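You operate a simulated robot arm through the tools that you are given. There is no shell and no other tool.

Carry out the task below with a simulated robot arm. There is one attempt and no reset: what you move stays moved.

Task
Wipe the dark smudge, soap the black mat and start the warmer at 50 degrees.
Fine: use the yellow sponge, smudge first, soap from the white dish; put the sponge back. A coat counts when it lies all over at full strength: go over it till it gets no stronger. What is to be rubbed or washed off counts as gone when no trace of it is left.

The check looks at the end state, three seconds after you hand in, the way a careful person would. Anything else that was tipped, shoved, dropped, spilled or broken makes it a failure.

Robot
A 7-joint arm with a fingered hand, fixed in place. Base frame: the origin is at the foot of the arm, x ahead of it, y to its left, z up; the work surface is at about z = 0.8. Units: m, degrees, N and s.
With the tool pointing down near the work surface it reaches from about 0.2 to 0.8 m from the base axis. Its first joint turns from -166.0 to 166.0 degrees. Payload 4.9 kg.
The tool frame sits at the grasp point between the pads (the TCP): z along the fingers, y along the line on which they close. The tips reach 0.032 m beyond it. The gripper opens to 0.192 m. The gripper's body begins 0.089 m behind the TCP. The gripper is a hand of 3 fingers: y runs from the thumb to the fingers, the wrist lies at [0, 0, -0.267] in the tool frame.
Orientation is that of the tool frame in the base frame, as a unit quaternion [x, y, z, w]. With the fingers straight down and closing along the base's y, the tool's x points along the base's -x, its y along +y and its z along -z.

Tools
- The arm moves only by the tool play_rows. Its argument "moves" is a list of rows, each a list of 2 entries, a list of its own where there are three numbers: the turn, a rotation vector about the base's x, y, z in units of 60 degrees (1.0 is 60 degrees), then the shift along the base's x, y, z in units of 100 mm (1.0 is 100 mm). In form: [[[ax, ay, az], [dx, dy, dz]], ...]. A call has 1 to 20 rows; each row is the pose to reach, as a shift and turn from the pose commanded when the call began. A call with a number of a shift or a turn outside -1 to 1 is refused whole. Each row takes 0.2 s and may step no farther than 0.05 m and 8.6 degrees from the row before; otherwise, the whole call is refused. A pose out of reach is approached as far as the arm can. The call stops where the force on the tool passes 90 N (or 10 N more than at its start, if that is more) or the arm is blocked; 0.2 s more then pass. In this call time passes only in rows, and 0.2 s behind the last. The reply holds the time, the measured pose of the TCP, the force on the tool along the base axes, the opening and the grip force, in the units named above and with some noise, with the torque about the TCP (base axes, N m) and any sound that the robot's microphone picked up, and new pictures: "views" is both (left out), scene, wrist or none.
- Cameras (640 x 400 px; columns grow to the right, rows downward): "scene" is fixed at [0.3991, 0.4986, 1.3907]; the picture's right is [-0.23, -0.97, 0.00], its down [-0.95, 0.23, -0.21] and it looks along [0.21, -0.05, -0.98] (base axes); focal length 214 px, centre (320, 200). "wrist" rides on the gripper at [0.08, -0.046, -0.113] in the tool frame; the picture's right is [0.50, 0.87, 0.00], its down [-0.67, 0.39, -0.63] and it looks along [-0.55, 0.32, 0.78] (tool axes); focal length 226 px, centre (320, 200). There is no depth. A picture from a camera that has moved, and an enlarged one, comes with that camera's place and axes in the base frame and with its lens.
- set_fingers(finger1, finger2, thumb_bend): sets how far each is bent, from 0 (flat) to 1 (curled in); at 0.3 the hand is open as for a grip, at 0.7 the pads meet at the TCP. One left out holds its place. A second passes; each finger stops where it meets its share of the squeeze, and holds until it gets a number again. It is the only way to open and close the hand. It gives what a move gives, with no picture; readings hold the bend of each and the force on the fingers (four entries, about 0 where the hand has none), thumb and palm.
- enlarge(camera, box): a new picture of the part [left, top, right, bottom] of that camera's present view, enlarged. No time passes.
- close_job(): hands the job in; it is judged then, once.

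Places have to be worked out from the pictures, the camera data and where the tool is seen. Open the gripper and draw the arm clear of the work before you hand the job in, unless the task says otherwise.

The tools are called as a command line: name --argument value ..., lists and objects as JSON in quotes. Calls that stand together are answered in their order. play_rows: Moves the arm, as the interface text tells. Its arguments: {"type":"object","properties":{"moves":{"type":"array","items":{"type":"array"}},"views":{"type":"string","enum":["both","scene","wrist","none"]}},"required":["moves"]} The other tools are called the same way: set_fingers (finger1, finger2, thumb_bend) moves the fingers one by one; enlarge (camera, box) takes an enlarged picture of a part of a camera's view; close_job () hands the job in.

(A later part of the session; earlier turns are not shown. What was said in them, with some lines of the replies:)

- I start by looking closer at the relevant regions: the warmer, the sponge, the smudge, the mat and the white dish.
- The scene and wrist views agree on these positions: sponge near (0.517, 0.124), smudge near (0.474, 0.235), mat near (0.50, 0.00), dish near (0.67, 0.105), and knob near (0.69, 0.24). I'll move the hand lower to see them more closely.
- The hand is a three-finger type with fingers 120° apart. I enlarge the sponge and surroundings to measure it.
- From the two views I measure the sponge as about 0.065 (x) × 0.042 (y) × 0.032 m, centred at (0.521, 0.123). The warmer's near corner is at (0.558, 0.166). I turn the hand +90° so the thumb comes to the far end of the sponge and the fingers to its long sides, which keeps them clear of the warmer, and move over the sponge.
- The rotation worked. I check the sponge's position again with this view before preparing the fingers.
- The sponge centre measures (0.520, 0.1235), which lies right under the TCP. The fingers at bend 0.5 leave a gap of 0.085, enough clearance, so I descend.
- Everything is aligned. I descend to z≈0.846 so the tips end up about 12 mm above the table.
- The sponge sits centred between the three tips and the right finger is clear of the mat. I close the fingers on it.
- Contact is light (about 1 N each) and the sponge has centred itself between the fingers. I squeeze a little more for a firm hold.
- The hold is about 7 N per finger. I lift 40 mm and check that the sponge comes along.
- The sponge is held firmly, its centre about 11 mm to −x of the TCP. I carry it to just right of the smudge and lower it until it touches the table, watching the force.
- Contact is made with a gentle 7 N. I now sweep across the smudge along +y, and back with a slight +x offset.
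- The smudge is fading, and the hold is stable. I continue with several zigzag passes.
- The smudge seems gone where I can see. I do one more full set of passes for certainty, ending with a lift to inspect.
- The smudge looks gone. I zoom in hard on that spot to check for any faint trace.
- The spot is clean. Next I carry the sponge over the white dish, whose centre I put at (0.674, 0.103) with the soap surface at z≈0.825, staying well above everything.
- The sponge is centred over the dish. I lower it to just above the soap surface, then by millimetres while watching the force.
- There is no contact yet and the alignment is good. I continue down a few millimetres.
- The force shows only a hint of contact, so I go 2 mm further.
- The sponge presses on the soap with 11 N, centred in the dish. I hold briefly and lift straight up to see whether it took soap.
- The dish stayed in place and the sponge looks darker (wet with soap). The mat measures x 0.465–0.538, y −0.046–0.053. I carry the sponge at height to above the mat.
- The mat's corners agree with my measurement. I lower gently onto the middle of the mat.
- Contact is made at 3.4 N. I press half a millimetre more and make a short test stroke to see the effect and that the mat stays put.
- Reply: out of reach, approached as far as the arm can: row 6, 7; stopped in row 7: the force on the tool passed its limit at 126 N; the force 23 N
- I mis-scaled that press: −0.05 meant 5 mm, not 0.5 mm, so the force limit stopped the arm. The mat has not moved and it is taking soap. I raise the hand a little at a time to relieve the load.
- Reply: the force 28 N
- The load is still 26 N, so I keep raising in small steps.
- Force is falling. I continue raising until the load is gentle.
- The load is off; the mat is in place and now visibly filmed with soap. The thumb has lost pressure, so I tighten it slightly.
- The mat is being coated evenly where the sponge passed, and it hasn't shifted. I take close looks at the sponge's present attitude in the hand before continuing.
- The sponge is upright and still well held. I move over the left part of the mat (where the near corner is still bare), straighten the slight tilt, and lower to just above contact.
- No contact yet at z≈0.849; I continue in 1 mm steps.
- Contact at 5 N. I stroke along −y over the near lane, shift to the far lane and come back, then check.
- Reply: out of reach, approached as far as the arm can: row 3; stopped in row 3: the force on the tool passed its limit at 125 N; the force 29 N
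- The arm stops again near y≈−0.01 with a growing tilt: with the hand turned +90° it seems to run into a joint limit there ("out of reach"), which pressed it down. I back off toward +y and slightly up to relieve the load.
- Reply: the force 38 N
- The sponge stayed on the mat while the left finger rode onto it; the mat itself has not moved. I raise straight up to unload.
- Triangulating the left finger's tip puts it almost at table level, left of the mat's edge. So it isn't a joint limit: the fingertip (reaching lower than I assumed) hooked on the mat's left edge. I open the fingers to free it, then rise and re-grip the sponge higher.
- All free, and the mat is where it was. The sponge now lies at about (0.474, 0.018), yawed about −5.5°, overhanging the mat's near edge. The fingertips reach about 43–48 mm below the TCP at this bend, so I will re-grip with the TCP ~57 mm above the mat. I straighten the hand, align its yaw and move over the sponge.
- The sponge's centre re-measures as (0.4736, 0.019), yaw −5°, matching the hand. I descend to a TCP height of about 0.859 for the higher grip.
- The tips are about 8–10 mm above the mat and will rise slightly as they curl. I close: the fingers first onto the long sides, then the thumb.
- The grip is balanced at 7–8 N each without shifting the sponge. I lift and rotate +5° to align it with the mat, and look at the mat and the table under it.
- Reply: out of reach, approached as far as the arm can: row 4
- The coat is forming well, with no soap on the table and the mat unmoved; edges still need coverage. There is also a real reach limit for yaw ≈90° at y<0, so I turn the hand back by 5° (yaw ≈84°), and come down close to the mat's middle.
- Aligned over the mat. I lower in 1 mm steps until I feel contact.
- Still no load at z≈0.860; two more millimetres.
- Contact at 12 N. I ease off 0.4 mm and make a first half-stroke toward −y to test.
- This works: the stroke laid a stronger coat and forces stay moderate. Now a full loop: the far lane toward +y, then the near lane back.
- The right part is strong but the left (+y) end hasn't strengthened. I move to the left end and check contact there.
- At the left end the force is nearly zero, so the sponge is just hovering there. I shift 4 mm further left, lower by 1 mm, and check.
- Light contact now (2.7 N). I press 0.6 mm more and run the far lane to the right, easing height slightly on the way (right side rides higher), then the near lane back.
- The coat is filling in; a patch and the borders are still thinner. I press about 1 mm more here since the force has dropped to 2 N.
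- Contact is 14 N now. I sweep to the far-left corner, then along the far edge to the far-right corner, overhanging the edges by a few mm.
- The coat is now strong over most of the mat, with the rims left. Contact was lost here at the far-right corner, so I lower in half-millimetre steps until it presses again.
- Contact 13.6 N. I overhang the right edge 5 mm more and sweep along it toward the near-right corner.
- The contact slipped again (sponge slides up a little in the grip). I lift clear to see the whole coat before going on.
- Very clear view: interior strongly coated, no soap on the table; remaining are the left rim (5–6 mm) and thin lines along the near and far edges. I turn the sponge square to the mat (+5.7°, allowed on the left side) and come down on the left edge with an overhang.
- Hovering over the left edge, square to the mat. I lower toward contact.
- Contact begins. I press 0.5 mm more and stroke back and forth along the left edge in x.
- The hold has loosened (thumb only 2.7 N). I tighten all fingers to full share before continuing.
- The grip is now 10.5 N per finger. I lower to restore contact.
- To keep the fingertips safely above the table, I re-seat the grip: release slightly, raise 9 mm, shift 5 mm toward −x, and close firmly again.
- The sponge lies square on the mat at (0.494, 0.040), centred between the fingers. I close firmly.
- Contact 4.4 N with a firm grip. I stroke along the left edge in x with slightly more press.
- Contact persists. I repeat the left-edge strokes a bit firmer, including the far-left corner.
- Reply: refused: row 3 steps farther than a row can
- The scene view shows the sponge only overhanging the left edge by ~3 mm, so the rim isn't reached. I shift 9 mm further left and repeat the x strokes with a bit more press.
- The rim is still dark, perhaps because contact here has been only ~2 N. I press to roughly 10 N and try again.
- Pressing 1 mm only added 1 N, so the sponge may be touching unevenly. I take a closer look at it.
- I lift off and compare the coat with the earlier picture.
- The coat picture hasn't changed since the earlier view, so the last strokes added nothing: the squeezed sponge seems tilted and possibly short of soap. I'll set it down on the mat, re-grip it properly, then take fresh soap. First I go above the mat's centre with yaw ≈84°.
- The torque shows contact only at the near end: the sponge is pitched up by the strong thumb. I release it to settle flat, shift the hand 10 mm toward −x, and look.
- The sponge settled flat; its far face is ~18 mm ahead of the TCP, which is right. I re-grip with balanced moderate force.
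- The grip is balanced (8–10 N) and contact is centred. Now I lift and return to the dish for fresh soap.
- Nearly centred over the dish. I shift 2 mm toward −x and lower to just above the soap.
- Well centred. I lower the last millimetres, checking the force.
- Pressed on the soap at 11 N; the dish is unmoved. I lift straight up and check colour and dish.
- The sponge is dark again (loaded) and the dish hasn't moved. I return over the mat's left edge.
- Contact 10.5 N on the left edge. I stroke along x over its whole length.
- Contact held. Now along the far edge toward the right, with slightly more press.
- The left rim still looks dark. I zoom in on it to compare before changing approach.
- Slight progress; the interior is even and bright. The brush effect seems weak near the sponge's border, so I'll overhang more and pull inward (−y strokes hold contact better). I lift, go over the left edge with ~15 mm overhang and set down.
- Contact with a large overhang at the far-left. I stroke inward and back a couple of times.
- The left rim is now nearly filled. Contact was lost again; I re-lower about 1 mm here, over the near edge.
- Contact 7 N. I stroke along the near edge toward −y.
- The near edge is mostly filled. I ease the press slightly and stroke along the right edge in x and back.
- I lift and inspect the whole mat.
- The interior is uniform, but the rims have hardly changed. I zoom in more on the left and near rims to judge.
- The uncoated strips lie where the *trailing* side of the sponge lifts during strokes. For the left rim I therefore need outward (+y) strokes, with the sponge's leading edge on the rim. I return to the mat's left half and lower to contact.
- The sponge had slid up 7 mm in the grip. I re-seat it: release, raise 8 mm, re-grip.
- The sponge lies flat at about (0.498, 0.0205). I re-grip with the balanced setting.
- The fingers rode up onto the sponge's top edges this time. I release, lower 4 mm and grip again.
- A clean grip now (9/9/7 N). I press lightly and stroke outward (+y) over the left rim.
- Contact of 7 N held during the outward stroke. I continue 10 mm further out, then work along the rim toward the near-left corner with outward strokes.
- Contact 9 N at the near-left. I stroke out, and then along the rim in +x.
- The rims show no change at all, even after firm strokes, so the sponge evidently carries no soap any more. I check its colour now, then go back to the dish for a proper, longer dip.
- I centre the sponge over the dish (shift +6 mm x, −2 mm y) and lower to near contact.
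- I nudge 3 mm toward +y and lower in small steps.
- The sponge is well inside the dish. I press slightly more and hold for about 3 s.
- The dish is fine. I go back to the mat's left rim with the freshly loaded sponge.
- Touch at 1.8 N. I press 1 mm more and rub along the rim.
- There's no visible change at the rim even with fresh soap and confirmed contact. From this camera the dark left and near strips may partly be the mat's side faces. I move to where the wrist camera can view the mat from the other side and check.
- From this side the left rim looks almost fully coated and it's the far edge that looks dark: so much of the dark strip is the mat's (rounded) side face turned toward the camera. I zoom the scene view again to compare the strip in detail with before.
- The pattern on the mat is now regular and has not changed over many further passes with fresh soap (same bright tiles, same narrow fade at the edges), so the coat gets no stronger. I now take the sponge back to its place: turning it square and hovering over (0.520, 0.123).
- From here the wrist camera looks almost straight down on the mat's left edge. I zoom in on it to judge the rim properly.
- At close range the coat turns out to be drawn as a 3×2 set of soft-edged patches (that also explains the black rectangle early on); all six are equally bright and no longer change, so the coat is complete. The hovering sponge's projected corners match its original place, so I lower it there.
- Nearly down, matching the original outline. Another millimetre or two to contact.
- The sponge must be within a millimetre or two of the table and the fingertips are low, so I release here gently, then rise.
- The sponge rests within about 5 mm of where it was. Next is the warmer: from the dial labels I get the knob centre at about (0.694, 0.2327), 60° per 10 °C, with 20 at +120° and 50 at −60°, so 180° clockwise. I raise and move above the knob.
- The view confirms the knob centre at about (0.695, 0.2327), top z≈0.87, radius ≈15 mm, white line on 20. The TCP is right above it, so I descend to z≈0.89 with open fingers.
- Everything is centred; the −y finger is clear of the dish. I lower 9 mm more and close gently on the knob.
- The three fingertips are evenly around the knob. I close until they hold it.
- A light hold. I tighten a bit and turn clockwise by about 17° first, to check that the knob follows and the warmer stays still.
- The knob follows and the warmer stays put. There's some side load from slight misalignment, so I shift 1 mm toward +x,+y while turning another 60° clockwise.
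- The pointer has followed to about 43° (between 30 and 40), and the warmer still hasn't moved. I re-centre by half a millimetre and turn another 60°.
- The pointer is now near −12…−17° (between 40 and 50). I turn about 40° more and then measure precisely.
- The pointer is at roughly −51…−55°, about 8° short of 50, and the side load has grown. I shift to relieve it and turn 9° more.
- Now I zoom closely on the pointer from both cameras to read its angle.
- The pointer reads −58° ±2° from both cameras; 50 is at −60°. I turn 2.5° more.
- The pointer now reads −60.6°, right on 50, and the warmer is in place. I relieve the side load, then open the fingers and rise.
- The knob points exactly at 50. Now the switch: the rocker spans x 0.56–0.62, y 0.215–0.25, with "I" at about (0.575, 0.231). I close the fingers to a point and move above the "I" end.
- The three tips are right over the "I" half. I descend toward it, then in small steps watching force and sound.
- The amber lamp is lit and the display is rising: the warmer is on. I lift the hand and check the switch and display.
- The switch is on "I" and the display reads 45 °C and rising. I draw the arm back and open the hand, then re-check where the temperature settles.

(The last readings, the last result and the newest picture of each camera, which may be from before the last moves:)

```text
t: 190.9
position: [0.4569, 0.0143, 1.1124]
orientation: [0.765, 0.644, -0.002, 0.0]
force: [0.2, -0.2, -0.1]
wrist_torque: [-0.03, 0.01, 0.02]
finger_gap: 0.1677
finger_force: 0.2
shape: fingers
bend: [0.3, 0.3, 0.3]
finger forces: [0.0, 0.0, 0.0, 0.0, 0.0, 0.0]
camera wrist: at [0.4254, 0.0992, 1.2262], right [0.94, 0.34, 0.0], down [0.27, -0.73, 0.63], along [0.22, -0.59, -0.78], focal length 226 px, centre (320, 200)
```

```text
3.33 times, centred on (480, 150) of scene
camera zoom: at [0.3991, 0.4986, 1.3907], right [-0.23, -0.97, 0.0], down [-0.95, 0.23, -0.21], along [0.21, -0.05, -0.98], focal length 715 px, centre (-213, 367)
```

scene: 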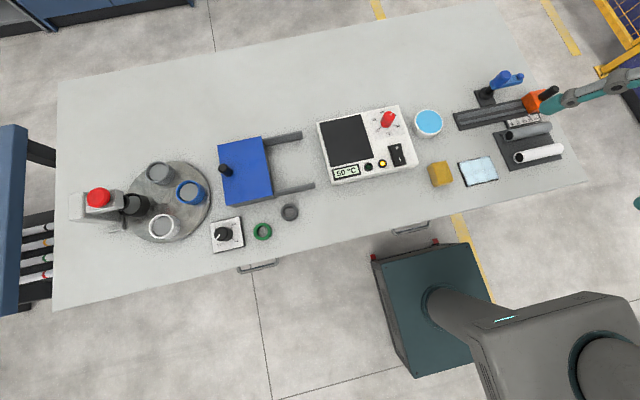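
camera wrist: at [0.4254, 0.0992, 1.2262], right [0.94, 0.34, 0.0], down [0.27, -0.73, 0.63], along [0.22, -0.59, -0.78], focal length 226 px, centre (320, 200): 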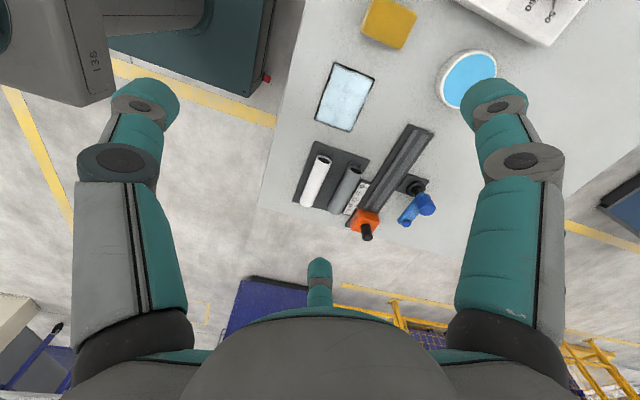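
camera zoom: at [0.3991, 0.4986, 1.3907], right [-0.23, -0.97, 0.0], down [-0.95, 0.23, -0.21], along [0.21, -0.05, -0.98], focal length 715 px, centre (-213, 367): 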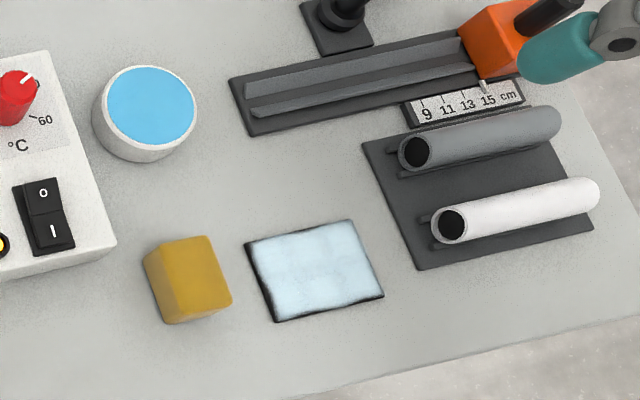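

The display has reached 50 °C. I wait a few seconds to see it settle, and look at the mat with both cameras unobstructed.

play_rows --moves '[[[0, 0, 0], [0, 0, 0]], [[0, 0, 0], [0, 0, 0]], [[0, 0, 0], [0, 0, 0]], [[0, 0, 0], [0, 0, 0]], [[0, 0, 0], [0, 0, 0]], [[0, 0, 0], [0, 0, 0]], [[0, 0, 0], [0, 0, 0]], [[0, 0, 0], [0, 0, 0]], [[0, 0, 0], [0, 0, 0]], [[0, 0, 0], [0, 0, 0]], [[0, 0, 0], [0, 0, 0]], [[0, 0, 0], [0, 0, 0]], [[0, 0, 0], [0, 0, 0]], [[0, 0, 0], [0, 0, 0]], [[0, 0, 0], [0, 0, 0]]]' --views "none"

enlarge --camera "scene" --box '[310, 80, 450, 190]'

enlarge --camera "wrist" --box '[300, 50, 390, 140]'

enlarge --camera "scene" --box '[450, 145, 510, 195]'

```text
t: 194.1
position: [0.4561, 0.0145, 1.1127]
orientation: [0.765, 0.644, -0.001, 0.0]
force: [-0.7, 0.3, -0.3]
wrist_torque: [-0.03, 0.0, -0.01]
finger_gap: 0.168
finger_force: 0.2
shape: fingers
bend: [0.3, 0.3, 0.3]
finger forces: [0.1, 0.0, 0.0, 0.0, 0.0, 0.0]
```

```text
3.64 times, centred on (380, 135) of scene
camera zoom: at [0.3991, 0.4986, 1.3907], right [-0.23, -0.97, 0.0], down [-0.95, 0.23, -0.21], along [0.21, -0.05, -0.98], focal length 780 px, centre (102, 436)
```

zoom: 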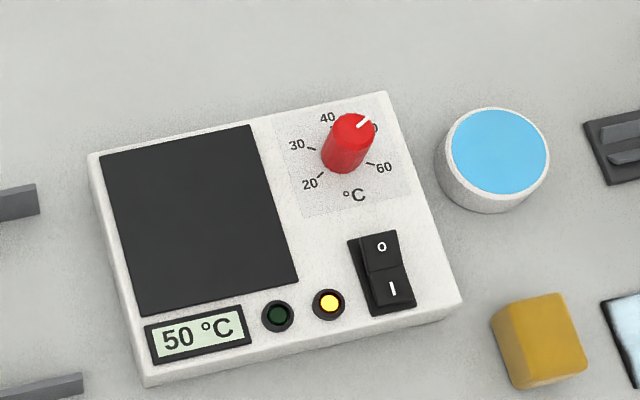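

```text
4.44 times, centred on (345, 95) of wrist
camera zoom: at [0.4254, 0.0993, 1.2262], right [0.94, 0.34, 0.0], down [0.27, -0.73, 0.63], along [0.22, -0.59, -0.78], focal length 1005 px, centre (209, 667)
```

zoom: 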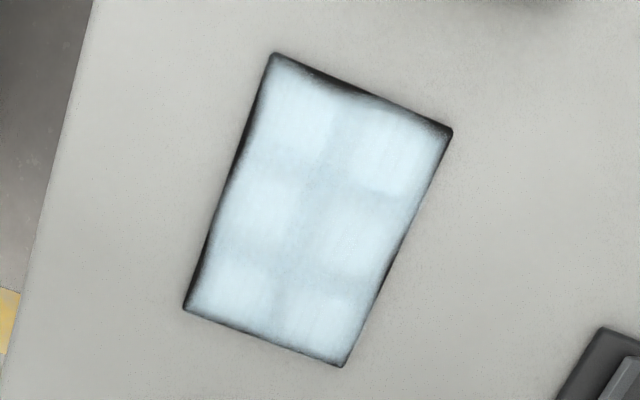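

```text
8.00 times, centred on (480, 170) of scene
camera zoom: at [0.3991, 0.4986, 1.3907], right [-0.23, -0.97, 0.0], down [-0.95, 0.23, -0.21], along [0.21, -0.05, -0.98], focal length 1716 px, centre (-960, 440)
```

zoom: 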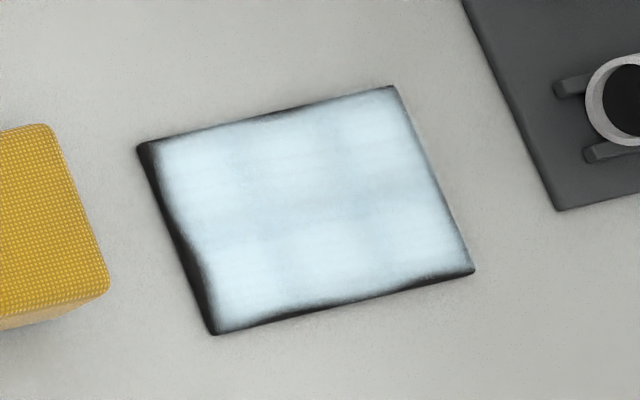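

The warmer holds at 50 °C, and the mat shows six equally bright patches. One last close check of the wiped spot and the table around the sponge and mat.

enlarge --camera "scene" --box '[375, 175, 435, 220]'

enlarge --camera "scene" --box '[420, 150, 516, 210]'

```text
8.89 times, centred on (405, 198) of scene
camera zoom: at [0.3991, 0.4986, 1.3907], right [-0.23, -0.97, 0.0], down [-0.95, 0.23, -0.21], along [0.21, -0.05, -0.98], focal length 1906 px, centre (-436, 222)
```

zoom: 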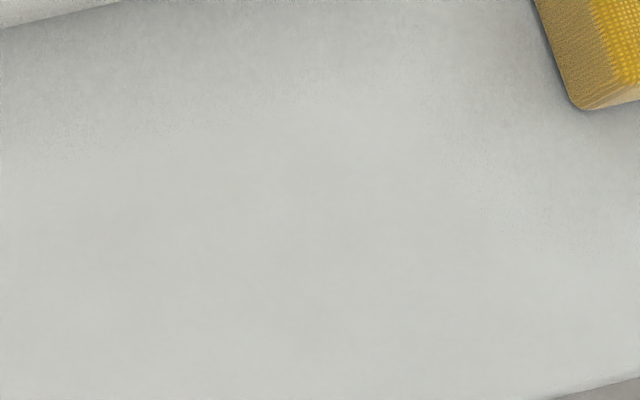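

```text
6.67 times, centred on (468, 180) of scene
camera zoom: at [0.3991, 0.4986, 1.3907], right [-0.23, -0.97, 0.0], down [-0.95, 0.23, -0.21], along [0.21, -0.05, -0.98], focal length 1430 px, centre (-667, 333)
```

zoom: 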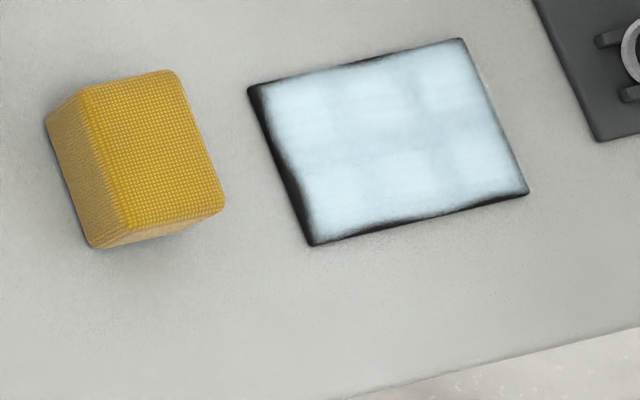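

The table is clean where the smudge was, the mat is coated and the sponge is back within about 5 mm of its place. The warmer is on at 50 °C, and the hand is open and clear of the work. I hand the job in.

close_job

```text
The job is handed in.
```

I've handed the job in with all three parts done; I haven't seen the check's result.

- **Smudge:** I wiped it first, and close views show no trace left on the table.
- **Mat:** It is soaped all over from the white dish. The coat did not change over many extra passes with fresh soap. A thin dark line still shows along the edges, widest on the left. I judged it to be the mat's side faces and the soft edge of the coat, but I couldn't rule out a slightly thinner rim.
- **Sponge:** It is back about 5 mm from its original spot, standing the same way. Its soapy underside is on the table.
- **Warmer:** The knob points at 50 and the switch is on "I". The display climbed from 20 and was holding at 50 °C when I handed in.

During soaping the arm hit its force limit twice, at about 125 N. The first time I mis-scaled a press by 5 mm, and both times a fingertip then caught the mat's edge. The mat did not move.

The dish and the warmer also did not move, and I saw no soap spilled on the table. The hand is open and the arm is clear of the work.
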